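You operate a simulated robot arm through the tools that you are given. There is no shell and no other tool. Be economical: measure what you need, move in short steps, check, and stop when the job is done.

The job below is to be done with a simulated two-armed robot. You get a single attempt, and the scene is never put back.

Task
Level the plate to 0 and check that the shut caliper reads 0.
Fine: half the correction on the black wheel, the rest on the grey; open the caliper again.
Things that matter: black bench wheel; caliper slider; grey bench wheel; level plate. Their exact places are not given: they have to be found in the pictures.

Only the result counts: the job must be done as asked and must still hold three seconds after the hand-in. Knocking over, shifting, dropping, spilling or breaking anything else fails it.

Robot
Two 7-joint arms with fingered hands on one trunk, on a base that drives. Base frame: it is fixed to the floor where the robot stands at the start and does not move with it; the origin is under the middle of the robot, x ahead of it, y to its left, z up; the surface under the hand at the start is at about z = 0.84. Units: m, rad, N and s.
The left shoulder is at the start at [0.029, 0.181, 1.353], the right one opposite. With the tool pointing down near the work surface each hand reaches from about 0.1 to 0.72 m from the robot's upright axis, wherever it stands, measured 20 degrees to its own side. Places, roughly: black bench wheel [0.6, 0, 0.9]; caliper slider [0.4, -0.6, 0.9]; grey bench wheel [0.6, -0.2, 0.9]; level plate [0.6, -0.1, 0.9]. Payload 3.8 kg a hand.
The TCP of each hand is the grasp point between the finger pads, 0.03 m short of the fingertips. In the tool frame z runs along the fingers and y along their closing line. Largest opening 0.104 m; the body of the gripper starts 0.035 m behind the TCP. The gripper is a hand of 4 fingers: y runs from the thumb to the fingers, the wrist lies at [-0.017, -0.104, -0.178] in the tool frame, and closing takes about 1.5 s.
Orientation is that of the tool frame in the base frame, as a unit quaternion [x, y, z, w]. With the fingers straight down and the wrist toward the robot, the tool's x, y and z point along [0, 1, 0], [1, 0, 0] and [0, 0, -1] of the base frame.

Tools
- The arms move only by the tool play_rows. It takes "left_deltas", "right_deltas" or both (then of equal length, played together; a hand with none holds still); each is a list of rows, each a list of 2 entries, a list of its own where there are three numbers: the shift along the base's x, y, z in m, then the turn, a rotation vector about the base's x, y, z in rad. In form: [[[x, y, z], [ax, ay, az]], ...]. A call has 1 to 20 rows; each row is the pose to reach, as a shift and turn from the pose commanded when the call began. "left_fingers" and "right_fingers" are, for a hand that has rows, the gripper command, from -1 (shut) to 1 (fully open), values between in proportion, set as the call begins (left out, the last holds). Each row takes 0.2 s and may step no farther than 0.05 m and 0.15 rad from the row before; otherwise, or with a gripper value out of range, the whole call is refused. Where a pose cannot be reached the arm comes as near as it can. A force on the tool above 40 N (or 10 N above the force at the start of the call, whichever is more), or a blocked arm, ends the call early, and 0.2 s more pass. Each finger travels about 0.072 m/s and halts on what it meets, pressing with about 23 N; the grip force reading is that of the motor and also rises with nothing between the fingers. The clock runs only during rows and for 0.2 s after the last one: add rows that repeat a pose to give the fingers time. It gives the time, the measured TCP pose, the force on the tool (base axes), the opening and the grip force at its end, in the units of the frame above (readings bear some noise), with the torque about the TCP (base axes, N m) and any sound that the robot's microphone picked up.
- Cameras (640 x 400 px; columns grow to the right, rows downward): "scene" is now at [0.0907, -0.0348, 1.5375]; the picture's right is [-0.43, -0.90, 0.00], its down [-0.58, 0.28, -0.77] and it looks along [0.69, -0.33, -0.64] (base axes); focal length 289 px, centre (320, 200). "left" rides on the left gripper at [-0.066, -0.09, -0.126] in its tool frame; the picture's right is [-0.78, -0.30, 0.56], its down [0.57, -0.70, 0.42] and it looks along [0.26, 0.65, 0.71] (tool axes); focal length 275 px, centre (320, 200). "right" rides on the right gripper at [0.066, -0.09, -0.126] in its tool frame; the picture's right is [-0.78, 0.30, -0.56], its down [-0.57, -0.70, 0.42] and it looks along [-0.26, 0.65, 0.71] (tool axes); focal length 275 px, centre (320, 200).
- camera(camera): a new picture of that camera. The clock stands still meanwhile.
- lift_body(by): slides the trunk up (or, below 0, down) by that many m; the arms and the scene camera ride with it, the base frame stays. It gives what a move gives, with no picture.
- base_move(legs): drives the robot by 1 to 6 legs, each [ahead, left, turn to the left] in m, m and rad, along the robot's own axes; the way and the turn of a leg run together, so that a leg with both is an arc; at most 1.5 m and 3.142 rad a leg. The arms and the cameras ride along, it lands a little off, and it stops where it bumps. It gives what a move gives.
- curl_fingers(index, middle, ring, thumb_bend, thumb_turn, hand): sets how far each is bent, from 0 (flat) to 100 (curled in); at 30 the hand is open as for a grip, at 70 the pads meet at the TCP. One left out holds its place. A second passes; each finger stops where it meets its share of the squeeze, and holds until it gets a number again. A gripper value or a shape takes the hand back. It gives what a move gives, with no picture; readings hold the bend of each and the force on the fingers (four entries, about 0 where the hand has none), thumb and palm. thumb_turn goes from beside the hand (0) to across from the fingers (100), as for a grip.
- grasp_type(shape, hand): the hand has 4 fingers and takes this shape, open, in about a second: jaw (thumb against the fingers, like two jaws); tri (thumb and two fingers); tip (a fingertip pinch); poke (one finger out to press); point (the index stretched); flat (the hand flat); cup (the hand cupped); fist (a fist). The gripper value then closes the fingers along that shape, each until it touches; the sizes above hold for jaw. It gives what a move gives, with no picture.
- head_to(pan, tilt): turns the head with the scene camera to pan (to the left, within 1.501 rad either way) and tilt (down, from -0.506 to 1.204), counted from straight ahead of the robot. It gives what a move gives.
- locate(camera, pixels): for up to 12 pixels [column, row] of the newest picture of that camera ("zoom" is the newest enlarged one), the place [x, y, z] in the base frame of the surface seen there, good to about 0.002 m, but the place of the scene camera against the robot may be out by one fixed shift of up to 0.025 m in any direction. The clock stands still meanwhile.
- zoom(camera, box): a new picture of the part [left, top, right, bottom] of that camera's present view, enlarged. The clock stands still meanwhile.
- hand_in(): hands the job in; it is judged then, once.

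Go step by step. Measure first, check grasps and placings, and put right what went wrong. The budget is 80 turns and 70 pictures, counting those below and the enlarged ones. Unless the task says otherwise, let go and move clear before handing in, and close with one line.

The tools are called after ">>>" by a JSON object that holds its "op" and its "data". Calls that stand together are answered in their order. play_rows: Moves the arms, as the interface text tells. Its arguments: {"type":"object","properties":{"left_deltas":{"type":"array"},"left_fingers":{"type":"number"},"right_deltas":{"type":"array"},"right_fingers":{"type":"number"}},"required":[]} The other tools are called the same way: lift_body (by) slides the trunk up or down; grasp_type (shape, hand) gives the hand a shape; curl_fingers (index, middle, ring, thumb_bend, thumb_turn, hand) moves the fingers one by one; base_move (legs) drives the base; head_to (pan, tilt) turns the head that bears the scene camera; camera (camera) takes a picture; locate (camera, pixels) gives the place of the surface under pixels of a picture; zoom (camera, box) takes an enlarged picture of a part of a camera's view; hand_in () hands the job in.

At the start:

```text
clock: 0.0
left_tcp_pos: [0.5863, -0.0269, 1.199]
left_orientation: [0.706, 0.708, -0.001, 0.0]
left_force: [-0.5, -0.1, 0.1]
left_ft_torque: [0.01, 0.0, 0.02]
left_opening: 0.1035
left_finger_force: 0.1
left_shape: jaw
left_bend: [30.0, 30.0, 30.0, 30.0, 97.0]
left_finger forces: [0.0, 0.1, 0.0, 0.0, 0.0, 0.0]
right_tcp_pos: [0.3068, -0.4101, 1.1407]
right_orientation: [0.707, 0.707, 0.0, 0.0]
right_force: [0.9, -0.3, -0.6]
right_ft_torque: [-0.01, -0.01, 0.02]
right_opening: 0.1037
right_finger_force: 0.2
right_shape: jaw
right_bend: [30.0, 30.0, 30.0, 30.0, 97.0]
right_finger forces: [0.0, 0.1, 0.0, 0.1, 0.0, 0.1]
trunk travel left (down, up): [-0.504, 0.252]
robot x, y, heading: [-0.0055, -0.0017, 0.001]
head pan, tilt: [-0.447, 0.693]
```

scene: 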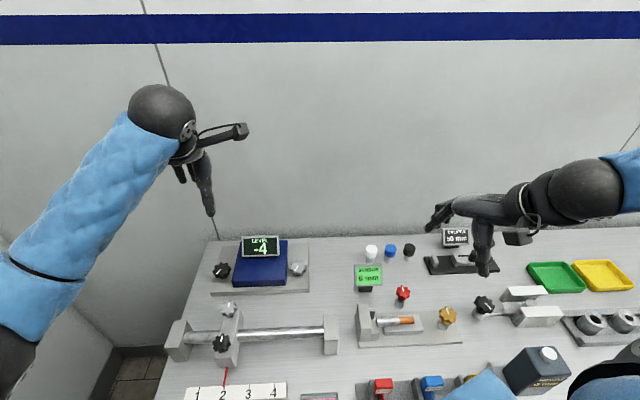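
right: 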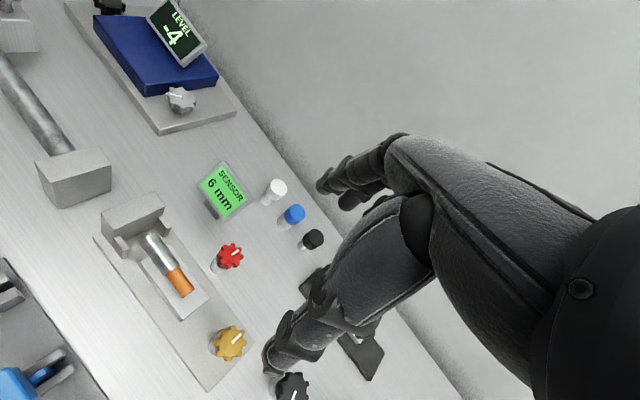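
left: 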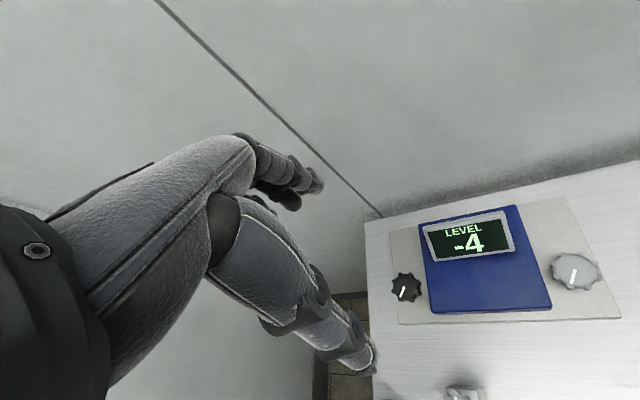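

The level display reads -4, with the black wheel at about (221,270) and the grey one at (298,268). The caliper is probably at (460,260), partly hidden by the right hand. I'll zoom in on both.

>>> {"op": "zoom", "data": {"camera": "scene", "box": [190, 220, 330, 307]}}

>>> {"op": "locate", "data": {"camera": "zoom", "pixels": [[137, 228], [490, 222]]}}

>>> {"op": "zoom", "data": {"camera": "scene", "box": [400, 210, 560, 310]}}

```text
4.57 times, centred on (260, 264) of scene
```

zoom: 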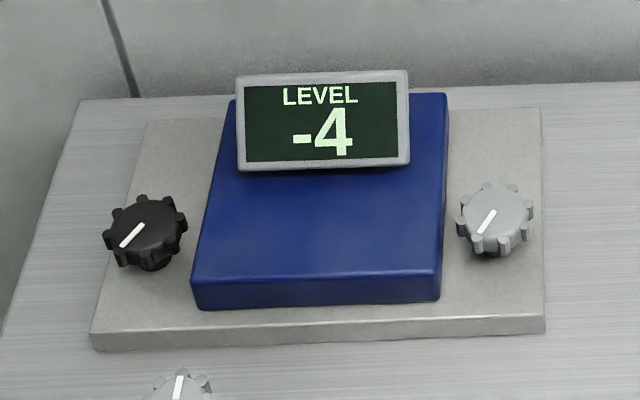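

```text
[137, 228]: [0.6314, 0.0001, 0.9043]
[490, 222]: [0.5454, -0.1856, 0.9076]
```

```text
4.00 times, centred on (480, 260) of scene
```

zoom: 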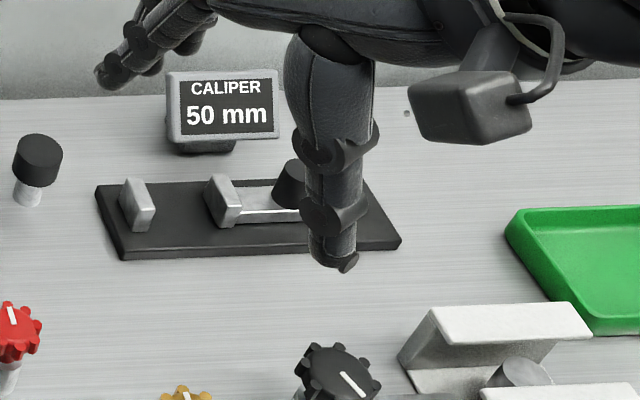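

>>> {"op": "camera", "data": {"camera": "left"}}

>>> {"op": "locate", "data": {"camera": "left", "pixels": [[405, 287], [574, 270], [408, 318], [618, 312], [470, 300], [515, 210], [408, 298], [590, 268], [560, 275]]}}

>>> {"op": "zoom", "data": {"camera": "left", "box": [370, 180, 640, 349]}}

>>> {"op": "camera", "data": {"camera": "right"}}

>>> {"op": "locate", "data": {"camera": "right", "pixels": [[181, 99], [312, 239], [360, 355], [230, 256], [275, 188], [292, 385]]}}

>>> {"op": "locate", "data": {"camera": "scene", "pixels": [[221, 270], [297, 268], [408, 247], [402, 290], [372, 249], [434, 263], [458, 262], [497, 270]]}}

```text
64 pictures are left
```

left: 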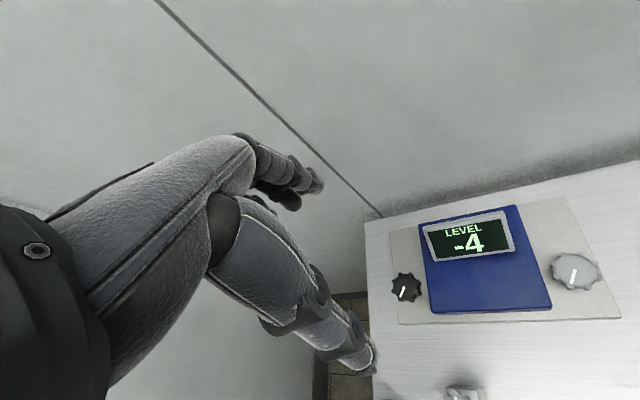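

```text
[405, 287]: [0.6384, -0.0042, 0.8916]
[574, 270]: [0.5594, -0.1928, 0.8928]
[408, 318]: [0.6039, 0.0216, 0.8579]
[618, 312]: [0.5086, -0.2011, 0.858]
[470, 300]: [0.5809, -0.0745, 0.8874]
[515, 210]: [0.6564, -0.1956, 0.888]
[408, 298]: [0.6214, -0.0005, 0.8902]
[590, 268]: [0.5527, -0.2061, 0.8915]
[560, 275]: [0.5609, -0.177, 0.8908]
```

```text
2.37 times, centred on (505, 264) of left
```

zoom: 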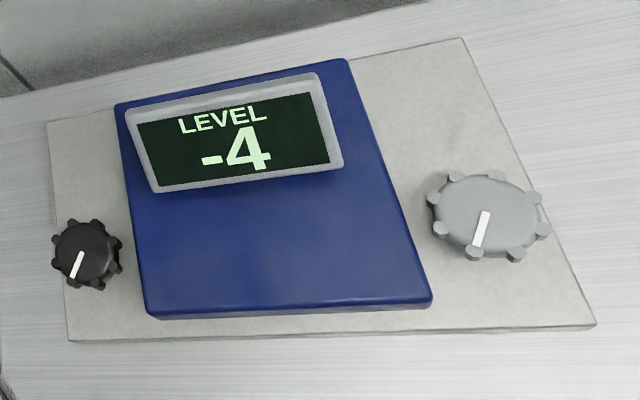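

```text
62 pictures are left
```

right: 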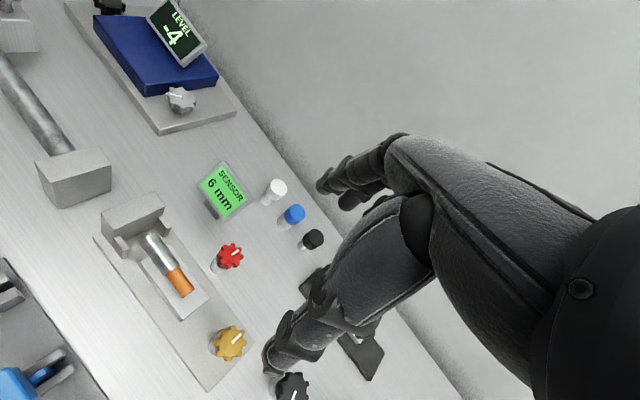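

```text
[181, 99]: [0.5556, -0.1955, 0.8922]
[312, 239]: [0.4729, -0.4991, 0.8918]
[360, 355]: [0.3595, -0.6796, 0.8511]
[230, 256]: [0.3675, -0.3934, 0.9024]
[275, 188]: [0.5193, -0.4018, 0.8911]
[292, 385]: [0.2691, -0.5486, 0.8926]
```

```text
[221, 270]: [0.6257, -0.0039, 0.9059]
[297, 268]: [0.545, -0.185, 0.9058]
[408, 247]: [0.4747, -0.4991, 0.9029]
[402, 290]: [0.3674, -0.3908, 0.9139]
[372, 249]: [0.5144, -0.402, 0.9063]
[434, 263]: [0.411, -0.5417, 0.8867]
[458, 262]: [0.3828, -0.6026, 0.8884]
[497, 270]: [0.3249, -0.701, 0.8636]
```

The wrist cameras put the black knob top at about (0.634,-0.003,0.891) and the grey one at about (0.557,-0.194,0.892), and the bench is yawed about -0.43. I'll try the tip pinch with the left hand and turn the hand to match the bench.

>>> {"op": "grasp_type", "data": {"hand": "left", "shape": "tip"}}

>>> {"op": "play_rows", "data": {"left_deltas": [[[0.01, 0.005, -0.04], [0, 0, -0.14]], [[0.02, 0.01, -0.08], [0, 0, -0.28]], [[0.03, 0.015, -0.12], [0, 0, -0.43]], [[0.04, 0.02, -0.15], [0, 0, -0.43]], [[0.048, 0.024, -0.18], [0, 0, -0.43]]]}}

>>> {"op": "camera", "data": {"camera": "left"}}

>>> {"op": "zoom", "data": {"camera": "scene", "box": [120, 100, 360, 250]}}

```text
clock: 0.9
left_tcp_pos: [0.5854, -0.0275, 1.2009]
left_orientation: [0.707, 0.707, 0.0, 0.0]
left_force: [-0.5, 0.5, -0.3]
left_ft_torque: [0.04, 0.01, -0.01]
left_opening: 0.1037
left_finger_force: 0.1
left_shape: tip
left_bend: [30.0, 98.0, 99.0, 30.0, 97.0]
left_finger forces: [0.1, 0.0, 0.0, 0.0, 0.0, 0.0]
right_tcp_pos: [0.3065, -0.4103, 1.1409]
right_orientation: [0.706, 0.708, 0.0, 0.0]
right_force: [-0.9, -0.1, 0.2]
right_ft_torque: [0.03, -0.02, -0.01]
right_opening: 0.1038
right_finger_force: 0.0
right_shape: jaw
right_bend: [30.0, 30.0, 30.0, 30.0, 97.0]
right_finger forces: [0.0, 0.1, 0.0, 0.0, 0.1, 0.1]
trunk travel left (down, up): [-0.504, 0.252]
robot x, y, heading: [-0.0001, -0.0005, 0.003]
head pan, tilt: [-0.447, 0.693]
```

```text
clock: 2.1
left_tcp_pos: [0.6339, -0.0025, 1.0188]
left_orientation: [0.842, 0.54, 0.0, 0.0]
left_force: [0.1, 0.3, 0.9]
left_ft_torque: [0.03, -0.02, 0.01]
left_opening: 0.1039
left_finger_force: 0.0
left_shape: tip
left_bend: [31.0, 98.0, 99.0, 30.0, 97.0]
left_finger forces: [0.1, 0.0, 0.0, 0.0, 0.1, 0.1]
right_tcp_pos: [0.307, -0.411, 1.141]
right_orientation: [0.707, 0.707, 0.001, 0.0]
right_force: [-0.1, -0.4, 0.6]
right_ft_torque: [-0.04, 0.0, 0.02]
right_opening: 0.1037
right_finger_force: 0.1
right_shape: jaw
right_bend: [30.0, 30.0, 30.0, 30.0, 97.0]
right_finger forces: [0.0, 0.0, 0.1, 0.1, 0.1, 0.0]
trunk travel left (down, up): [-0.504, 0.252]
robot x, y, heading: [0.0012, 0.0017, -0.002]
head pan, tilt: [-0.447, 0.693]
```

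```text
61 pictures are left
```

left: 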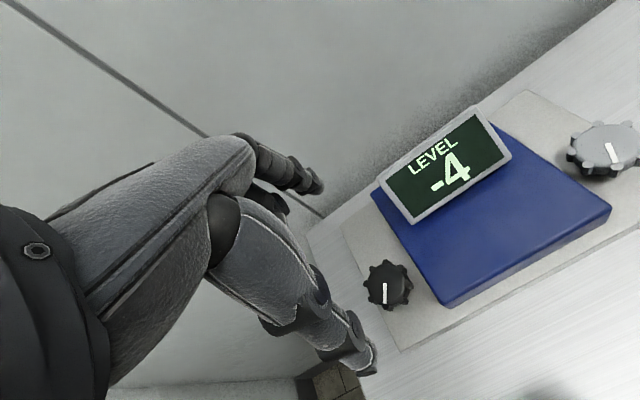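

```text
2.67 times, centred on (240, 175) of scene
```

zoom: 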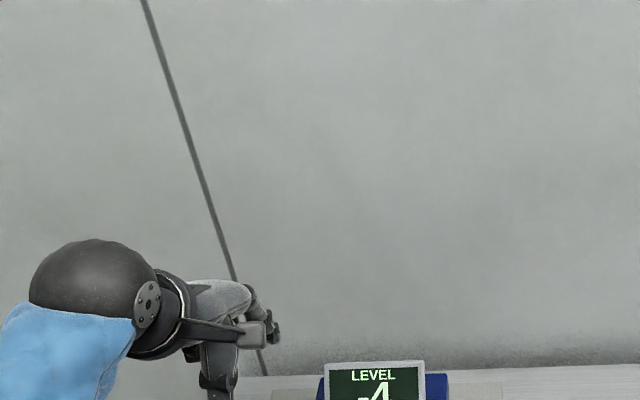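

>>> {"op": "locate", "data": {"camera": "left", "pixels": [[318, 188], [367, 357], [387, 287], [368, 287], [408, 287], [388, 265], [386, 308], [360, 340], [308, 170], [610, 150]]}}

>>> {"op": "zoom", "data": {"camera": "left", "box": [220, 130, 480, 380]}}

```text
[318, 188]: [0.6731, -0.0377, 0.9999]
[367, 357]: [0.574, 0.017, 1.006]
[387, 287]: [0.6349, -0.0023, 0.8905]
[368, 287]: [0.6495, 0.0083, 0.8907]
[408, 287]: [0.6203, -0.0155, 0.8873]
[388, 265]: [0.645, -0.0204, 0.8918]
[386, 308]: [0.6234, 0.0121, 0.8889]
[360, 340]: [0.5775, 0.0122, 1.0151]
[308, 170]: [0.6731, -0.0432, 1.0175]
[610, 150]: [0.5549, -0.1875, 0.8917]
```

```text
1.60 times, centred on (350, 255) of left
```

zoom: 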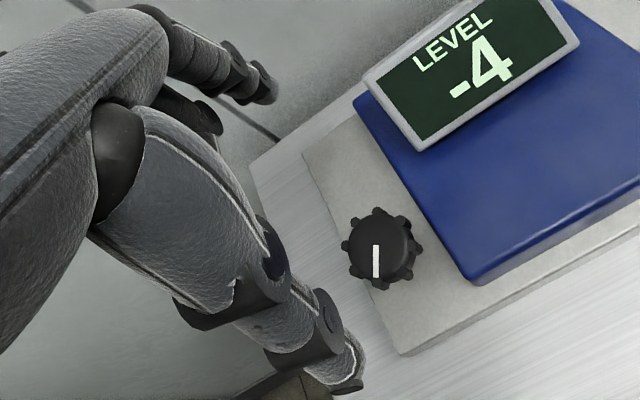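

Index and thumb straddle the knob, whose centre is about (0.6345,-0.004) and diameter about 0.04. I'll lower the hand to TCP z of about 0.898, then check.

>>> {"op": "play_rows", "data": {"left_deltas": [[[0.0005, -0.001, -0.04], [0, 0, 0]], [[0.0005, -0.0015, -0.08], [0, 0, 0]], [[0.0005, -0.0015, -0.105], [0, 0, 0]], [[0.0005, -0.0015, -0.12], [0, 0, 0]]]}}

>>> {"op": "camera", "data": {"camera": "left"}}

>>> {"op": "camera", "data": {"camera": "scene"}}

```text
clock: 3.1
left_tcp_pos: [0.6345, -0.0065, 0.8966]
left_orientation: [0.842, 0.54, 0.001, 0.0]
left_force: [0.1, 0.9, -0.6]
left_ft_torque: [0.0, 0.0, 0.02]
left_opening: 0.1036
left_finger_force: 0.0
left_shape: tip
left_bend: [31.0, 98.0, 99.0, 30.0, 97.0]
left_finger forces: [0.0, 0.1, 0.1, 0.0, 0.0, 0.1]
right_tcp_pos: [0.3057, -0.4112, 1.141]
right_orientation: [0.707, 0.707, -0.001, -0.001]
right_force: [1.0, -0.4, -0.2]
right_ft_torque: [0.03, 0.01, 0.01]
right_opening: 0.1035
right_finger_force: 0.1
right_shape: jaw
right_bend: [30.0, 30.0, 30.0, 30.0, 97.0]
right_finger forces: [0.0, 0.1, 0.0, 0.0, 0.0, 0.0]
trunk travel left (down, up): [-0.504, 0.252]
robot x, y, heading: [0.0011, 0.0015, -0.003]
head pan, tilt: [-0.447, 0.693]
```

```text
58 pictures are left
```

left: 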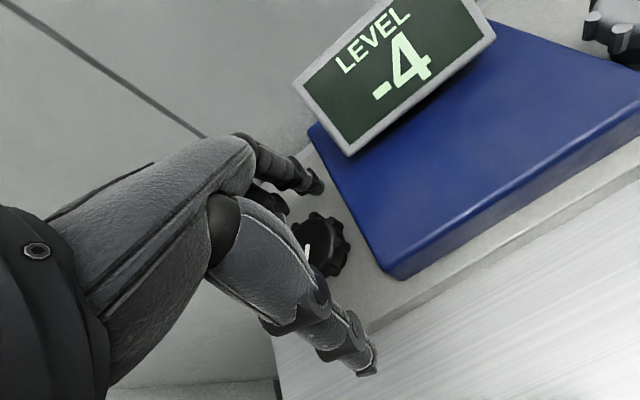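

```text
57 pictures are left
```

scene: 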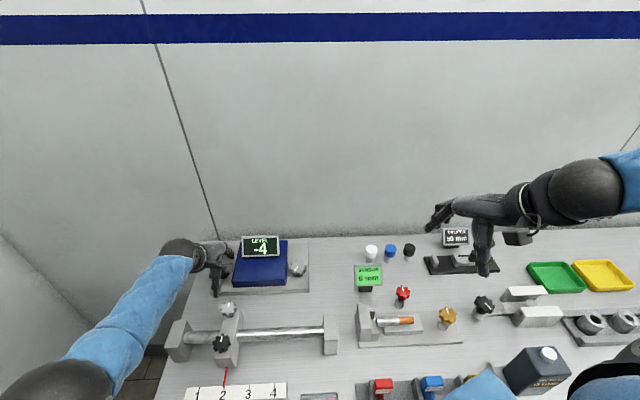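

The knob sits between index and thumb, so I'll close gently.

>>> {"op": "play_rows", "data": {"left_deltas": [[[0, 0, 0], [0, 0, 0]], [[0, 0, 0], [0, 0, 0]], [[0, 0, 0], [0, 0, 0]], [[0, 0, 0], [0, 0, 0]], [[0, 0, 0], [0, 0, 0]], [[0, 0, 0], [0, 0, 0]], [[0, 0, 0], [0, 0, 0]]], "left_fingers": -1}}

>>> {"op": "camera", "data": {"camera": "left"}}

```text
clock: 4.7
left_tcp_pos: [0.6335, -0.0059, 0.8973]
left_orientation: [0.841, 0.541, -0.001, -0.001]
left_force: [-3.5, -4.1, -4.0]
left_ft_torque: [-0.02, 0.18, -0.02]
left_opening: 0.036
left_finger_force: 22.4
left_shape: tip
left_bend: [74.0, 100.0, 100.0, 74.0, 100.0]
left_finger forces: [21.4, 0.0, 0.0, 0.0, 21.5, 0.0]
right_tcp_pos: [0.307, -0.4123, 1.141]
right_orientation: [0.707, 0.707, 0.0, 0.0]
right_force: [-0.3, 0.2, -0.1]
right_ft_torque: [0.0, 0.01, -0.02]
right_opening: 0.1036
right_finger_force: 0.0
right_shape: jaw
right_bend: [30.0, 30.0, 30.0, 30.0, 97.0]
right_finger forces: [0.0, 0.0, 0.0, 0.0, 0.1, 0.1]
trunk travel left (down, up): [-0.504, 0.252]
robot x, y, heading: [-0.0003, 0.0061, 0.003]
head pan, tilt: [-0.447, 0.693]
```

```text
56 pictures are left
```

left: 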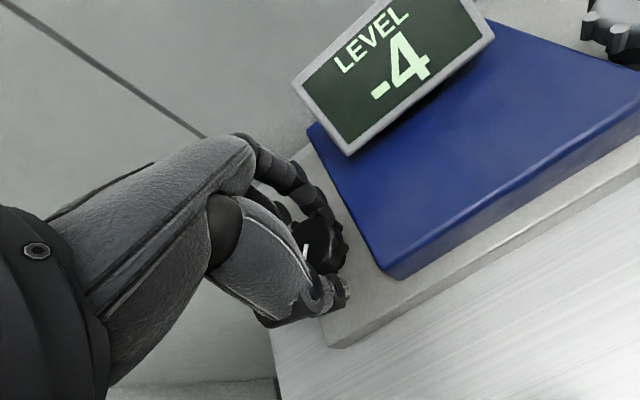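

The knob is gripped at 0.036 opening. I'll try a 0.3 rad clockwise turn and read the level.

>>> {"op": "play_rows", "data": {"left_deltas": [[[0, 0, 0], [0, 0, -0.1]], [[0, 0, 0], [0, 0, -0.2]], [[0, 0, 0], [0, 0, -0.3]], [[0, 0, 0], [0, 0, -0.3]]]}}

>>> {"op": "camera", "data": {"camera": "left"}}

```text
clock: 5.7
left_tcp_pos: [0.6294, -0.0034, 0.8977]
left_orientation: [0.913, 0.408, 0.001, -0.001]
left_force: [13.3, -1.9, -12.5]
left_ft_torque: [0.05, -0.19, 0.15]
left_opening: 0.0352
left_finger_force: 22.9
left_shape: tip
left_bend: [73.0, 100.0, 100.0, 74.0, 100.0]
left_finger forces: [28.0, 0.0, 0.0, 0.0, 15.6, 0.0]
left hand out of reach, approached as far as the arm can: row 3, 4
right_tcp_pos: [0.31, -0.4113, 1.1405]
right_orientation: [0.707, 0.707, -0.001, -0.002]
right_force: [0.1, 0.6, -0.2]
right_ft_torque: [0.02, 0.0, -0.03]
right_opening: 0.1035
right_finger_force: 0.0
right_shape: jaw
right_bend: [30.0, 30.0, 30.0, 30.0, 97.0]
right_finger forces: [0.1, 0.1, 0.0, 0.0, 0.0, 0.0]
trunk travel left (down, up): [-0.504, 0.252]
robot x, y, heading: [0.001, 0.0017, -0.004]
head pan, tilt: [-0.447, 0.693]
```

```text
55 pictures are left
```

left: 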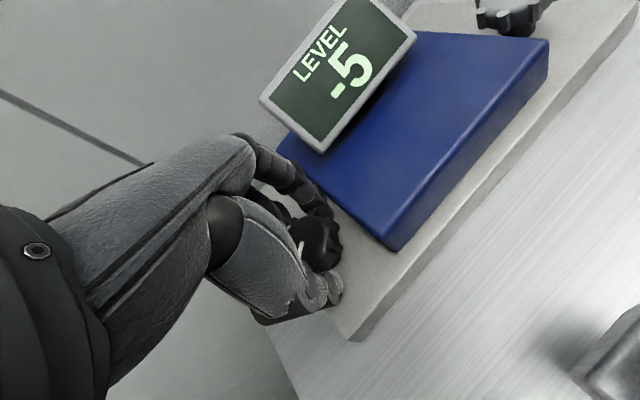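

Clockwise brought it to -5, at about one unit per 0.3 rad, so I need counter-clockwise. I'll turn back and go past the start.

>>> {"op": "play_rows", "data": {"left_deltas": [[[0, 0, 0], [0, 0, 0.1]], [[0, 0, 0], [0, 0, 0.2]], [[0, 0, 0], [0, 0, 0.3]], [[0, 0, 0], [0, 0, 0.4]], [[0, 0, 0], [0, 0, 0.5]], [[0, 0, 0], [0, 0, 0.6]], [[0, 0, 0], [0, 0, 0.6]]]}}

>>> {"op": "camera", "data": {"camera": "left"}}

```text
clock: 7.3
left_tcp_pos: [0.6281, -0.006, 0.8983]
left_orientation: [0.751, 0.66, -0.001, -0.001]
left_force: [9.4, -13.7, -13.1]
left_ft_torque: [-0.27, -0.17, -0.19]
left_opening: 0.0373
left_finger_force: 22.9
left_shape: tip
left_bend: [73.0, 100.0, 100.0, 75.0, 100.0]
left_finger forces: [30.5, 0.0, 0.1, 0.1, 15.0, 0.1]
right_tcp_pos: [0.3086, -0.4116, 1.1407]
right_orientation: [0.707, 0.707, 0.0, -0.001]
right_force: [-0.4, -1.0, -0.2]
right_ft_torque: [-0.01, 0.01, 0.0]
right_opening: 0.1038
right_finger_force: 0.0
right_shape: jaw
right_bend: [30.0, 30.0, 30.0, 30.0, 97.0]
right_finger forces: [0.1, 0.0, 0.1, 0.0, 0.1, 0.0]
trunk travel left (down, up): [-0.504, 0.252]
robot x, y, heading: [-0.0003, 0.0001, 0.004]
head pan, tilt: [-0.447, 0.693]
```

```text
54 pictures are left
```

left: 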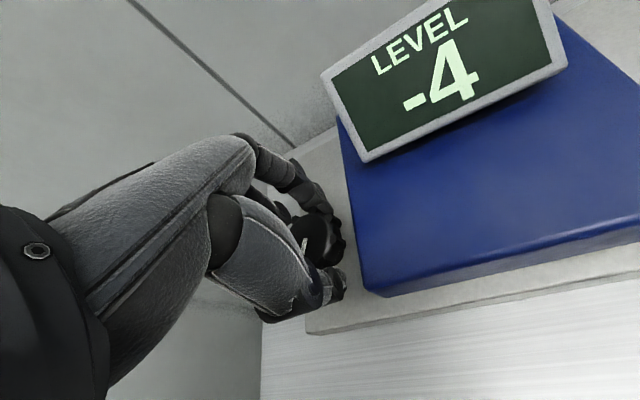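

Level is -4 after 0.57 rad, so there may be some slack. I'll continue counter-clockwise with a small re-centring.

>>> {"op": "play_rows", "data": {"left_deltas": [[[0.003, 0, 0], [0, 0, 0.1]], [[0.005, 0.001, 0], [0, 0, 0.2]], [[0.005, 0.001, 0], [0, 0, 0.3]], [[0.005, 0.001, 0], [0, 0, 0.4]], [[0.005, 0.001, 0], [0, 0, 0.4]]]}}

>>> {"op": "camera", "data": {"camera": "left"}}

```text
clock: 8.5
left_tcp_pos: [0.6296, -0.0065, 0.8991]
left_orientation: [0.606, 0.795, -0.001, 0.001]
left_force: [16.2, -24.4, -16.6]
left_ft_torque: [-0.46, -0.18, -0.28]
left_opening: 0.0393
left_finger_force: 23.1
left_shape: tip
left_bend: [73.0, 100.0, 100.0, 75.0, 97.0]
left_finger forces: [29.1, 0.0, 0.0, 0.0, 18.7, 0.0]
left hand out of reach, approached as far as the arm can: row 4, 5
right_tcp_pos: [0.3093, -0.4134, 1.1399]
right_orientation: [0.707, 0.707, 0.0, -0.002]
right_force: [0.6, 0.8, 0.3]
right_ft_torque: [-0.02, -0.04, 0.02]
right_opening: 0.1038
right_finger_force: 0.0
right_shape: jaw
right_bend: [30.0, 30.0, 30.0, 30.0, 97.0]
right_finger forces: [0.0, 0.0, 0.0, 0.1, 0.0, 0.0]
trunk travel left (down, up): [-0.504, 0.252]
robot x, y, heading: [-0.0018, 0.0003, 0.002]
head pan, tilt: [-0.447, 0.693]
```

```text
53 pictures are left
```

left: 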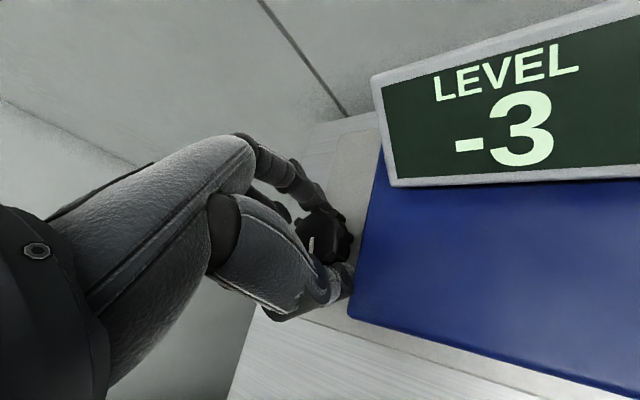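

Level is -3 at the end of the arm's range. I'll release, lift, wind the hand back and re-grip.

>>> {"op": "play_rows", "data": {"left_deltas": [[[0, 0, 0], [0, 0, 0]], [[0, 0, 0], [0, 0, 0]], [[0, 0, 0], [0, 0, 0]], [[0, 0, 0], [0, 0, 0]], [[0, 0, 0.03], [0, 0, 0]], [[0, 0, 0.05], [0, 0, -0.14]], [[0, 0, 0.05], [0, 0, -0.28]], [[0, 0, 0.05], [0, 0, -0.42]], [[0, 0, 0.05], [0, 0, -0.56]], [[0, 0, 0.05], [0, 0, -0.7]], [[0, 0, 0.05], [0, 0, -0.75]]], "left_fingers": 1}}

>>> {"op": "camera", "data": {"camera": "left"}}

>>> {"op": "locate", "data": {"camera": "left", "pixels": [[340, 270]]}}

```text
clock: 10.9
left_tcp_pos: [0.625, -0.0004, 0.9507]
left_orientation: [0.855, 0.518, 0.001, 0.0]
left_force: [0.2, 1.0, 0.6]
left_ft_torque: [-0.01, -0.03, 0.02]
left_opening: 0.1036
left_finger_force: 0.1
left_shape: tip
left_bend: [31.0, 98.0, 99.0, 30.0, 97.0]
left_finger forces: [0.0, 0.0, 0.0, 0.0, 0.1, 0.1]
right_tcp_pos: [0.3061, -0.4111, 1.14]
right_orientation: [0.707, 0.708, 0.0, 0.0]
right_force: [-0.2, 0.4, 1.7]
right_ft_torque: [0.03, 0.04, 0.0]
right_opening: 0.1037
right_finger_force: 0.0
right_shape: jaw
right_bend: [30.0, 30.0, 30.0, 30.0, 97.0]
right_finger forces: [0.1, 0.1, 0.0, 0.1, 0.1, 0.0]
trunk travel left (down, up): [-0.504, 0.252]
robot x, y, heading: [0.0018, 0.0001, -0.002]
head pan, tilt: [-0.447, 0.693]
```

```text
52 pictures are left
```

left: 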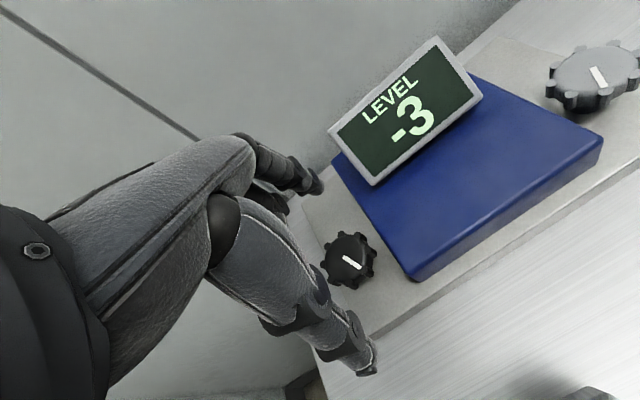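

```text
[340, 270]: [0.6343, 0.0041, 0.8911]
```

Level holds at -3. I'll zoom to measure the pointer angle.

>>> {"op": "zoom", "data": {"camera": "left", "box": [300, 215, 400, 300]}}

```text
4.71 times, centred on (350, 258) of left
```

zoom: 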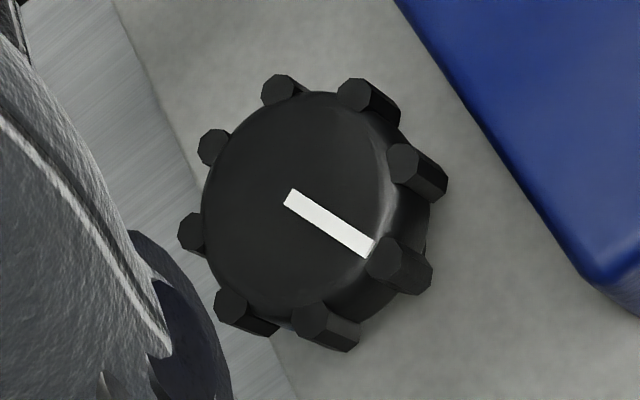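

>>> {"op": "locate", "data": {"camera": "zoom", "pixels": [[290, 198], [369, 248], [290, 92], [300, 322], [203, 215], [390, 225]]}}

```text
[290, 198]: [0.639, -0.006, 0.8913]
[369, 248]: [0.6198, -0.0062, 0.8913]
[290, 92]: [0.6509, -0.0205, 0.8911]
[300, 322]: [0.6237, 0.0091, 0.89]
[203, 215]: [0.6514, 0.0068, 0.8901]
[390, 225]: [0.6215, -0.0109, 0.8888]
```

Pointer direction is now about 180° and was about 125° at the start. I'll re-grip the knob centred at about (0.636,-0.005) and keep turning counter-clockwise.

>>> {"op": "play_rows", "data": {"left_deltas": [[[0.0105, -0.0045, 0], [0, 0, 0]], [[0.0105, -0.0045, -0.03], [0, 0, 0]], [[0.0105, -0.0045, -0.053], [0, 0, 0]], [[0.0105, -0.0045, -0.053], [0, 0, 0]]]}}

>>> {"op": "play_rows", "data": {"left_deltas": [[[0, 0, 0], [0, 0, 0]], [[0, 0, 0], [0, 0, 0]], [[0, 0, 0], [0, 0, 0]], [[0, 0, 0], [0, 0, 0]], [[0, 0, 0], [0, 0, 0]], [[0, 0, 0], [0, 0, 0]], [[0, 0, 0], [0, 0, 0]]], "left_fingers": -1}}

>>> {"op": "play_rows", "data": {"left_deltas": [[[0, 0, 0], [0, 0, 0.1]], [[0, 0, 0], [0, 0, 0.2]], [[0, 0, 0], [0, 0, 0.3]], [[0, 0, 0], [0, 0, 0.3]]]}}

>>> {"op": "camera", "data": {"camera": "left"}}

```text
clock: 11.9
left_tcp_pos: [0.636, -0.0059, 0.8988]
left_orientation: [0.855, 0.518, 0.0, 0.0]
left_force: [-0.1, 0.2, -0.2]
left_ft_torque: [-0.01, 0.0, -0.03]
left_opening: 0.1036
left_finger_force: 0.0
left_shape: tip
left_bend: [31.0, 98.0, 99.0, 30.0, 97.0]
left_finger forces: [0.0, 0.1, 0.1, 0.0, 0.0, 0.0]
right_tcp_pos: [0.3068, -0.4105, 1.1408]
right_orientation: [0.707, 0.707, 0.0, 0.0]
right_force: [0.1, -0.4, -0.4]
right_ft_torque: [0.01, 0.02, -0.01]
right_opening: 0.1038
right_finger_force: 0.0
right_shape: jaw
right_bend: [30.0, 30.0, 30.0, 30.0, 97.0]
right_finger forces: [0.0, 0.0, 0.1, 0.0, 0.0, 0.0]
trunk travel left (down, up): [-0.504, 0.252]
robot x, y, heading: [0.0004, 0.0048, -0.003]
head pan, tilt: [-0.447, 0.693]
```

```text
clock: 13.5
left_tcp_pos: [0.6352, -0.0063, 0.8985]
left_orientation: [0.855, 0.519, -0.001, -0.001]
left_force: [-3.1, -3.0, -2.7]
left_ft_torque: [-0.04, 0.07, 0.01]
left_opening: 0.0359
left_finger_force: 23.0
left_shape: tip
left_bend: [74.0, 100.0, 100.0, 73.0, 100.0]
left_finger forces: [20.4, 0.0, 0.0, 0.0, 21.3, 0.0]
right_tcp_pos: [0.3059, -0.4127, 1.1413]
right_orientation: [0.707, 0.707, -0.001, 0.0]
right_force: [0.0, 0.3, 0.2]
right_ft_torque: [-0.02, -0.02, -0.01]
right_opening: 0.1036
right_finger_force: 0.0
right_shape: jaw
right_bend: [30.0, 30.0, 30.0, 30.0, 97.0]
right_finger forces: [0.0, 0.1, 0.0, 0.0, 0.0, 0.0]
trunk travel left (down, up): [-0.504, 0.252]
robot x, y, heading: [-0.0011, 0.0023, -0.003]
head pan, tilt: [-0.447, 0.693]
```

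```text
clock: 14.5
left_tcp_pos: [0.6367, -0.006, 0.8981]
left_orientation: [0.767, 0.641, 0.0, 0.0]
left_force: [-3.4, -6.7, -2.8]
left_ft_torque: [-0.1, 0.15, -0.02]
left_opening: 0.0358
left_finger_force: 23.2
left_shape: tip
left_bend: [74.0, 100.0, 100.0, 73.0, 100.0]
left_finger forces: [21.2, 0.0, 0.1, 0.1, 22.9, 0.1]
right_tcp_pos: [0.3063, -0.4121, 1.1407]
right_orientation: [0.707, 0.707, 0.0, 0.0]
right_force: [0.3, 0.6, -0.6]
right_ft_torque: [-0.03, 0.02, 0.01]
right_opening: 0.1037
right_finger_force: 0.1
right_shape: jaw
right_bend: [30.0, 30.0, 30.0, 30.0, 97.0]
right_finger forces: [0.1, 0.0, 0.1, 0.1, 0.0, 0.1]
trunk travel left (down, up): [-0.504, 0.252]
robot x, y, heading: [0.0007, -0.0011, 0.001]
head pan, tilt: [-0.447, 0.693]
```

```text
50 pictures are left
```

left: 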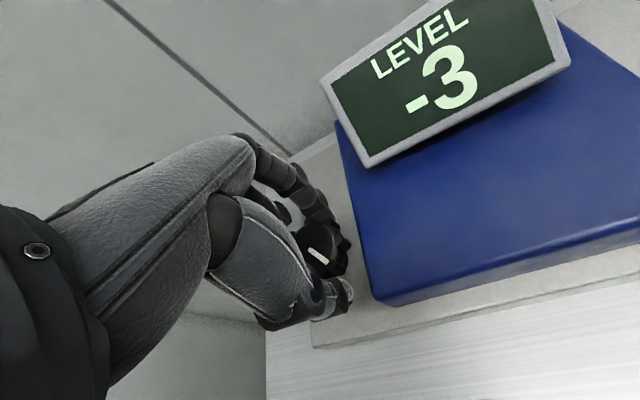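

Still -3 after 0.3 rad. I'll turn in smaller steps to catch the changeover.

>>> {"op": "play_rows", "data": {"left_deltas": [[[0, 0, 0], [0, 0, 0.1]], [[0, 0, 0], [0, 0, 0.15]], [[0, 0, 0], [0, 0, 0.15]]]}}

>>> {"op": "camera", "data": {"camera": "left"}}

```text
clock: 15.3
left_tcp_pos: [0.6369, -0.0078, 0.8996]
left_orientation: [0.718, 0.696, 0.0, 0.0]
left_force: [-0.1, -7.6, -5.1]
left_ft_torque: [-0.14, 0.0, -0.02]
left_opening: 0.0357
left_finger_force: 23.0
left_shape: tip
left_bend: [74.0, 100.0, 100.0, 73.0, 100.0]
left_finger forces: [22.4, 0.0, 0.0, 0.0, 21.1, 0.0]
right_tcp_pos: [0.307, -0.4127, 1.1409]
right_orientation: [0.707, 0.707, 0.001, -0.001]
right_force: [0.6, 0.5, -0.4]
right_ft_torque: [0.0, 0.0, -0.01]
right_opening: 0.1034
right_finger_force: 0.2
right_shape: jaw
right_bend: [30.0, 30.0, 30.0, 30.0, 97.0]
right_finger forces: [0.0, 0.1, 0.0, 0.0, 0.0, 0.0]
trunk travel left (down, up): [-0.504, 0.252]
robot x, y, heading: [-0.0001, 0.0005, -0.004]
head pan, tilt: [-0.447, 0.693]
```

```text
49 pictures are left
```

left: 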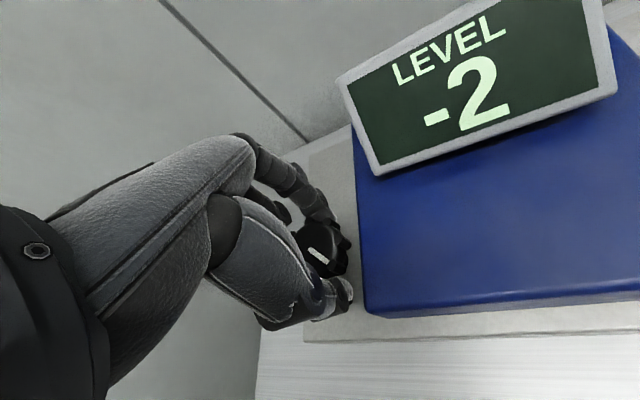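

Level is -2. I'll turn about 0.15 rad further so it sits inside the -2 band and away from the changeover, then release and lift.

>>> {"op": "play_rows", "data": {"left_deltas": [[[0, 0, 0], [0, 0, 0.08]], [[0, 0, 0], [0, 0, 0.15]], [[0, 0, 0], [0, 0, 0.15]]]}}

>>> {"op": "play_rows", "data": {"left_deltas": [[[0, 0, 0], [0, 0, 0]], [[0, 0, 0], [0, 0, 0]], [[0, 0, 0], [0, 0, 0]], [[0, 0, 0], [0, 0, 0]], [[0, 0, 0], [0, 0, 0]], [[0, 0, 0.04], [0, 0, 0]], [[0, 0, 0.08], [0, 0, -0.14]], [[0, 0, 0.12], [0, 0, -0.28]], [[0, 0, 0.12], [0, 0, -0.42]], [[0, 0, 0.12], [0, 0, -0.5]], [[0, 0, 0.12], [0, 0, -0.5]]], "left_fingers": 1}}

>>> {"op": "camera", "data": {"camera": "left"}}

```text
clock: 16.1
left_tcp_pos: [0.6345, -0.0052, 0.8972]
left_orientation: [0.664, 0.748, -0.001, 0.001]
left_force: [8.1, -20.7, -7.4]
left_ft_torque: [-0.38, -0.24, -0.09]
left_opening: 0.036
left_finger_force: 22.9
left_shape: tip
left_bend: [73.0, 100.0, 100.0, 74.0, 99.0]
left_finger forces: [28.6, 0.0, 0.1, 0.0, 18.8, 0.0]
left hand out of reach, approached as far as the arm can: row 2, 3
right_tcp_pos: [0.3074, -0.4135, 1.1408]
right_orientation: [0.707, 0.707, 0.0, -0.002]
right_force: [0.5, 0.1, -1.0]
right_ft_torque: [-0.02, 0.0, 0.0]
right_opening: 0.1036
right_finger_force: 0.1
right_shape: jaw
right_bend: [30.0, 30.0, 30.0, 30.0, 97.0]
right_finger forces: [0.1, 0.1, 0.0, 0.0, 0.1, 0.0]
trunk travel left (down, up): [-0.504, 0.252]
robot x, y, heading: [0.0005, -0.0036, -0.001]
head pan, tilt: [-0.447, 0.693]
```

```text
clock: 18.5
left_tcp_pos: [0.676, -0.0164, 1.0026]
left_orientation: [0.828, 0.561, 0.0, 0.0]
left_force: [0.1, 0.4, 1.1]
left_ft_torque: [0.03, -0.01, 0.04]
left_opening: 0.104
left_finger_force: 0.0
left_shape: tip
left_bend: [31.0, 98.0, 99.0, 30.0, 97.0]
left_finger forces: [0.0, 0.0, 0.1, 0.0, 0.0, 0.1]
left hand out of reach, approached as far as the arm can: row 6, 7, 8, 9, 10, 11
right_tcp_pos: [0.3059, -0.4121, 1.1418]
right_orientation: [0.707, 0.707, 0.001, 0.0]
right_force: [-0.6, 0.0, -0.7]
right_ft_torque: [0.03, -0.01, -0.04]
right_opening: 0.1035
right_finger_force: 0.1
right_shape: jaw
right_bend: [30.0, 30.0, 30.0, 30.0, 97.0]
right_finger forces: [0.0, 0.1, 0.1, 0.1, 0.0, 0.0]
trunk travel left (down, up): [-0.504, 0.252]
robot x, y, heading: [0.0001, 0.0021, -0.008]
head pan, tilt: [-0.447, 0.693]
```

```text
48 pictures are left
```

left: 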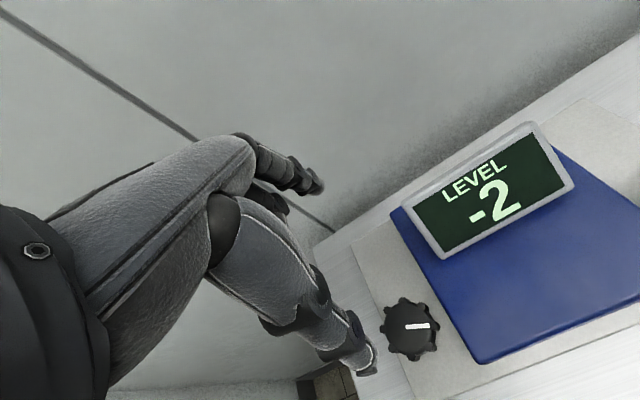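

>>> {"op": "locate", "data": {"camera": "left", "pixels": [[407, 327], [428, 326]]}}

>>> {"op": "zoom", "data": {"camera": "right", "box": [80, 0, 280, 140]}}

```text
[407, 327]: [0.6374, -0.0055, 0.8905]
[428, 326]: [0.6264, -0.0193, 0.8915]
```

```text
2.86 times, centred on (180, 70) of right
```

zoom: 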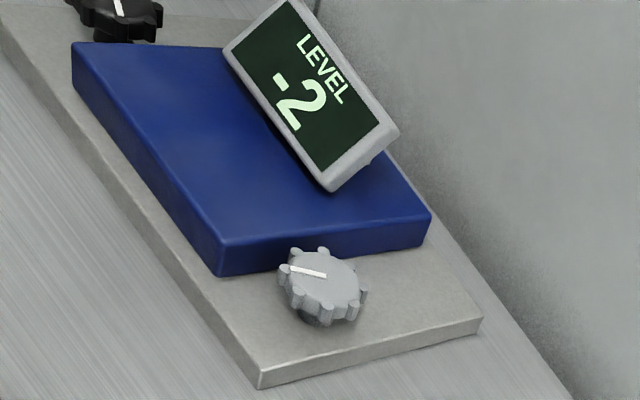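

Level holds at -2 with the black pointer roughly 90–100° from the start, so the black half is done. Next I'll withdraw the left hand and bring the right hand, in tip shape, above the grey knob.

>>> {"op": "grasp_type", "data": {"hand": "right", "shape": "tip"}}

>>> {"op": "play_rows", "data": {"left_deltas": [[[-0.01, 0.0, 0.04], [0, 0, 0]], [[-0.02, 0.01, 0.08], [0, 0, 0]], [[-0.04, 0.03, 0.12], [0, 0, 0]], [[-0.06, 0.06, 0.14], [0, 0, 0]], [[-0.08, 0.09, 0.16], [0, 0, 0]], [[-0.1, 0.12, 0.17], [0, 0, 0]], [[-0.1, 0.14, 0.17], [0, 0, 0]], [[-0.1, 0.16, 0.17], [0, 0, 0]], [[-0.1, 0.16, 0.17], [0, 0, 0]]], "right_deltas": [[[0.03, 0.025, 0], [0, 0, 0]], [[0.06, 0.05, 0], [0, 0, -0.06]], [[0.09, 0.08, 0], [0, 0, -0.12]], [[0.12, 0.11, 0], [0, 0, -0.18]], [[0.15, 0.14, -0.01], [0, 0, -0.24]], [[0.18, 0.17, -0.03], [0, 0, -0.3]], [[0.21, 0.195, -0.06], [0, 0, -0.36]], [[0.235, 0.21, -0.09], [0, 0, -0.4]], [[0.25, 0.217, -0.12], [0, 0, -0.43]]]}}

>>> {"op": "camera", "data": {"camera": "right"}}

>>> {"op": "zoom", "data": {"camera": "scene", "box": [400, 210, 560, 310]}}

```text
clock: 19.4
left_tcp_pos: [0.6773, -0.0174, 1.0039]
left_orientation: [0.828, 0.561, 0.0, -0.001]
left_force: [-0.2, 0.5, 0.9]
left_ft_torque: [-0.04, 0.01, 0.02]
left_opening: 0.1039
left_finger_force: 0.2
left_shape: tip
left_bend: [31.0, 98.0, 99.0, 30.0, 97.0]
left_finger forces: [0.0, 0.1, 0.0, 0.1, 0.0, 0.1]
right_tcp_pos: [0.3065, -0.4114, 1.1403]
right_orientation: [0.707, 0.707, 0.0, 0.0]
right_force: [0.0, 0.1, -0.4]
right_ft_torque: [0.0, 0.02, 0.01]
right_opening: 0.1038
right_finger_force: 0.0
right_shape: tip
right_bend: [30.0, 98.0, 99.0, 30.0, 97.0]
right_finger forces: [0.0, 0.1, 0.0, 0.2, 0.0, 0.0]
trunk travel left (down, up): [-0.504, 0.252]
robot x, y, heading: [0.0009, -0.0027, -0.001]
head pan, tilt: [-0.447, 0.693]
```

```text
clock: 21.4
left_tcp_pos: [0.7356, 0.1251, 1.1826]
left_orientation: [0.828, 0.561, -0.001, 0.0]
left_force: [0.3, 0.3, -0.7]
left_ft_torque: [-0.03, 0.0, -0.01]
left_opening: 0.1037
left_finger_force: 0.1
left_shape: tip
left_bend: [31.0, 98.0, 99.0, 30.0, 97.0]
left_finger forces: [0.1, 0.1, 0.1, 0.0, 0.0, 0.0]
left hand out of reach, approached as far as the arm can: row 1, 2, 3, 4, 5, 6, 7, 8, 9
right_tcp_pos: [0.5586, -0.1918, 1.0203]
right_orientation: [0.842, 0.54, 0.0, 0.0]
right_force: [0.9, -0.4, 0.8]
right_ft_torque: [-0.01, 0.0, 0.02]
right_opening: 0.1039
right_finger_force: 0.0
right_shape: tip
right_bend: [31.0, 98.0, 99.0, 30.0, 97.0]
right_finger forces: [0.0, 0.0, 0.0, 0.0, 0.0, 0.0]
trunk travel left (down, up): [-0.504, 0.252]
robot x, y, heading: [-0.004, 0.0018, -0.002]
head pan, tilt: [-0.447, 0.693]
```

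```text
46 pictures are left
```

right: 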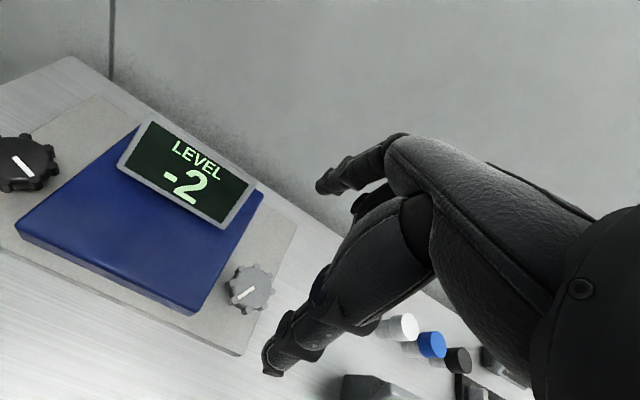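

```text
4.00 times, centred on (480, 260) of scene
```

zoom: 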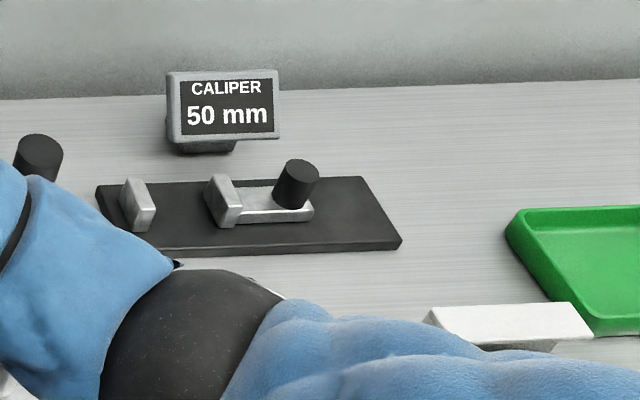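

The caliper has two jaws and a black cylindrical knob on the slider, and reads 50 mm. I'll locate the grey knob and both pointers more precisely.

>>> {"op": "locate", "data": {"camera": "right", "pixels": [[14, 157], [32, 174], [231, 288], [272, 288], [252, 268], [250, 307], [239, 297], [255, 286], [322, 186], [268, 374], [195, 312]]}}

>>> {"op": "zoom", "data": {"camera": "right", "box": [190, 240, 310, 335]}}

>>> {"op": "locate", "data": {"camera": "scene", "pixels": [[473, 253], [476, 261], [455, 260], [437, 260]]}}

```text
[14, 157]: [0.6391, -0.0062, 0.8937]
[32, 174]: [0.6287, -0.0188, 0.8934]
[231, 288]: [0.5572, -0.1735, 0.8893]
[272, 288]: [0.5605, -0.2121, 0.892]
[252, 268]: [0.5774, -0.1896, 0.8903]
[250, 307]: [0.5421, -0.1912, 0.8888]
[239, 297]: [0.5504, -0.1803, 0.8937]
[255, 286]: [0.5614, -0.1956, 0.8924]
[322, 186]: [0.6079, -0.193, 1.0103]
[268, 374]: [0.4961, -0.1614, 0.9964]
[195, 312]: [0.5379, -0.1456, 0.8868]
```

```text
4.21 times, centred on (250, 288) of right
```

zoom: 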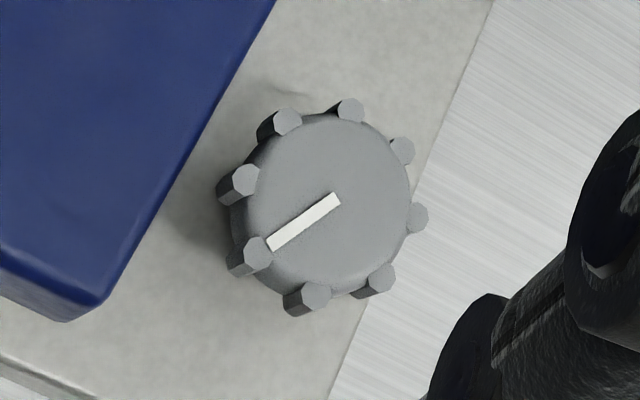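

```text
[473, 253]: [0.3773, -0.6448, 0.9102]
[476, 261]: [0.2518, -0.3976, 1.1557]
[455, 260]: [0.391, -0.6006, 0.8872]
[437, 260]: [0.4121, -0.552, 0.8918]
```

Grey knob centre is about (0.559,-0.192), its pointer is at 126°, and the plate edge is 33 mm from the knob centre. I'll pre-turn the hand clockwise before going down, leaving room for counter-clockwise travel.

>>> {"op": "play_rows", "data": {"right_deltas": [[[0, 0, -0.02], [0, 0, -0.13]], [[0, 0, -0.04], [0, 0, -0.26]], [[0, 0, -0.06], [0, 0, -0.39]], [[0, 0, -0.06], [0, 0, -0.45]], [[0, 0, -0.06], [0, 0, -0.45]]]}}

>>> {"op": "camera", "data": {"camera": "right"}}

```text
clock: 22.6
left_tcp_pos: [0.7361, 0.124, 1.1832]
left_orientation: [0.828, 0.561, 0.0, -0.001]
left_force: [0.1, -0.5, -0.1]
left_ft_torque: [0.01, 0.0, 0.01]
left_opening: 0.1037
left_finger_force: 0.0
left_shape: tip
left_bend: [31.0, 98.0, 99.0, 30.0, 97.0]
left_finger forces: [0.1, 0.1, 0.0, 0.0, 0.0, 0.1]
right_tcp_pos: [0.5558, -0.1927, 0.9615]
right_orientation: [0.941, 0.337, 0.001, 0.0]
right_force: [-0.3, -0.3, -0.1]
right_ft_torque: [0.01, 0.01, 0.01]
right_opening: 0.1037
right_finger_force: 0.0
right_shape: tip
right_bend: [31.0, 98.0, 99.0, 30.0, 97.0]
right_finger forces: [0.1, 0.0, 0.1, 0.0, 0.0, 0.0]
trunk travel left (down, up): [-0.504, 0.252]
robot x, y, heading: [-0.0032, 0.0034, 0.0]
head pan, tilt: [-0.447, 0.693]
```

```text
43 pictures are left
```

right: 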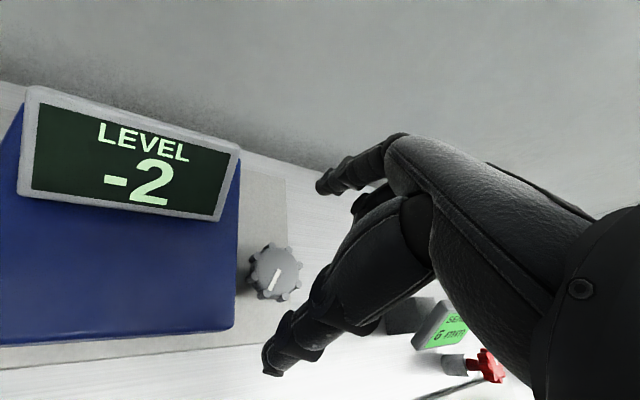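

>>> {"op": "play_rows", "data": {"right_deltas": [[[0.003, 0.001, -0.02], [0, 0, 0]], [[0.003, 0.001, -0.045], [0, 0, 0]], [[0.003, 0.001, -0.063], [0, 0, 0]], [[0.003, 0.001, -0.063], [0, 0, 0]]]}}

>>> {"op": "play_rows", "data": {"right_deltas": [[[0, 0, 0], [0, 0, 0]], [[0, 0, 0], [0, 0, 0]], [[0, 0, 0], [0, 0, 0]], [[0, 0, 0], [0, 0, 0]], [[0, 0, 0], [0, 0, 0]], [[0, 0, 0], [0, 0, 0]], [[0, 0, 0], [0, 0, 0]]], "right_fingers": -1}}

>>> {"op": "camera", "data": {"camera": "right"}}

```text
clock: 23.6
left_tcp_pos: [0.7361, 0.1247, 1.1828]
left_orientation: [0.827, 0.562, -0.001, 0.0]
left_force: [0.1, -0.3, -0.5]
left_ft_torque: [-0.02, 0.02, 0.03]
left_opening: 0.1041
left_finger_force: 0.1
left_shape: tip
left_bend: [31.0, 98.0, 99.0, 30.0, 97.0]
left_finger forces: [0.1, 0.0, 0.0, 0.1, 0.0, 0.0]
right_tcp_pos: [0.5598, -0.1921, 0.8986]
right_orientation: [0.941, 0.338, 0.0, 0.0]
right_force: [-0.5, -0.1, -0.4]
right_ft_torque: [0.0, 0.02, 0.02]
right_opening: 0.1039
right_finger_force: 0.1
right_shape: tip
right_bend: [31.0, 98.0, 99.0, 30.0, 97.0]
right_finger forces: [0.1, 0.0, 0.1, 0.1, 0.1, 0.0]
trunk travel left (down, up): [-0.504, 0.252]
robot x, y, heading: [-0.0012, 0.0018, -0.004]
head pan, tilt: [-0.447, 0.693]
```

```text
clock: 25.2
left_tcp_pos: [0.7368, 0.1252, 1.1808]
left_orientation: [0.828, 0.561, 0.0, 0.0]
left_force: [-0.4, -0.3, 0.1]
left_ft_torque: [-0.06, 0.05, -0.02]
left_opening: 0.1037
left_finger_force: 0.1
left_shape: tip
left_bend: [31.0, 98.0, 99.0, 30.0, 97.0]
left_finger forces: [0.0, 0.1, 0.1, 0.0, 0.1, 0.0]
right_tcp_pos: [0.5602, -0.1918, 0.8979]
right_orientation: [0.941, 0.339, 0.0, 0.0]
right_force: [3.3, 3.7, -1.9]
right_ft_torque: [0.1, -0.12, -0.02]
right_opening: 0.0366
right_finger_force: 23.0
right_shape: tip
right_bend: [74.0, 100.0, 100.0, 73.0, 100.0]
right_finger forces: [20.2, 0.0, 0.0, 0.1, 20.7, 0.0]
trunk travel left (down, up): [-0.504, 0.252]
robot x, y, heading: [-0.0006, -0.0008, 0.001]
head pan, tilt: [-0.447, 0.693]
```

```text
42 pictures are left
```

right: 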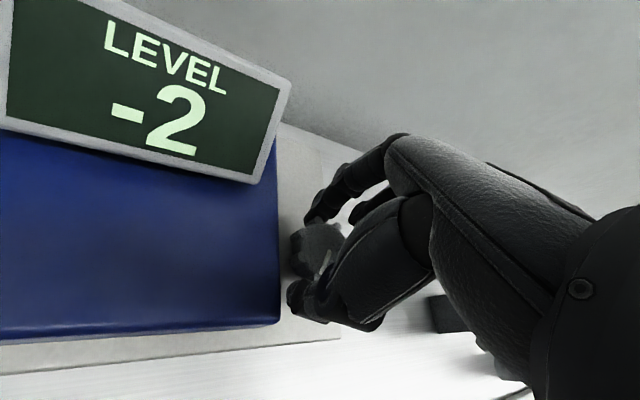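

Grey knob is gripped. I'll turn counter-clockwise 0.4 rad and read.

>>> {"op": "play_rows", "data": {"right_deltas": [[[0, 0, 0], [0, 0, 0.1]], [[0, 0, 0], [0, 0, 0.2]], [[0, 0, 0], [0, 0, 0.3]], [[0, 0, 0], [0, 0, 0.4]], [[0, 0, 0], [0, 0, 0.4]]]}}

>>> {"op": "camera", "data": {"camera": "right"}}

```text
clock: 26.4
left_tcp_pos: [0.7351, 0.1254, 1.1825]
left_orientation: [0.828, 0.561, -0.001, 0.0]
left_force: [-0.1, -0.6, -0.2]
left_ft_torque: [0.03, 0.03, 0.0]
left_opening: 0.1037
left_finger_force: 0.1
left_shape: tip
left_bend: [31.0, 98.0, 99.0, 30.0, 97.0]
left_finger forces: [0.0, 0.0, 0.1, 0.0, 0.0, 0.0]
right_tcp_pos: [0.5588, -0.1921, 0.899]
right_orientation: [0.854, 0.52, 0.0, -0.001]
right_force: [2.2, 7.3, 2.9]
right_ft_torque: [0.17, -0.06, 0.01]
right_opening: 0.0365
right_finger_force: 23.1
right_shape: tip
right_bend: [74.0, 100.0, 100.0, 73.0, 100.0]
right_finger forces: [21.1, 0.0, 0.1, 0.0, 22.1, 0.0]
trunk travel left (down, up): [-0.504, 0.252]
robot x, y, heading: [0.0025, -0.0044, 0.001]
head pan, tilt: [-0.447, 0.693]
```

```text
41 pictures are left
```

right: 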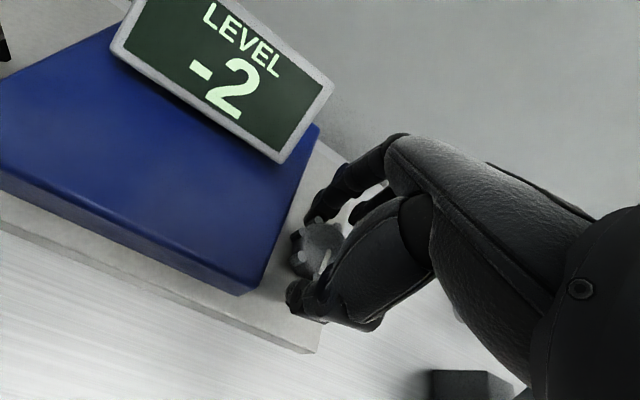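

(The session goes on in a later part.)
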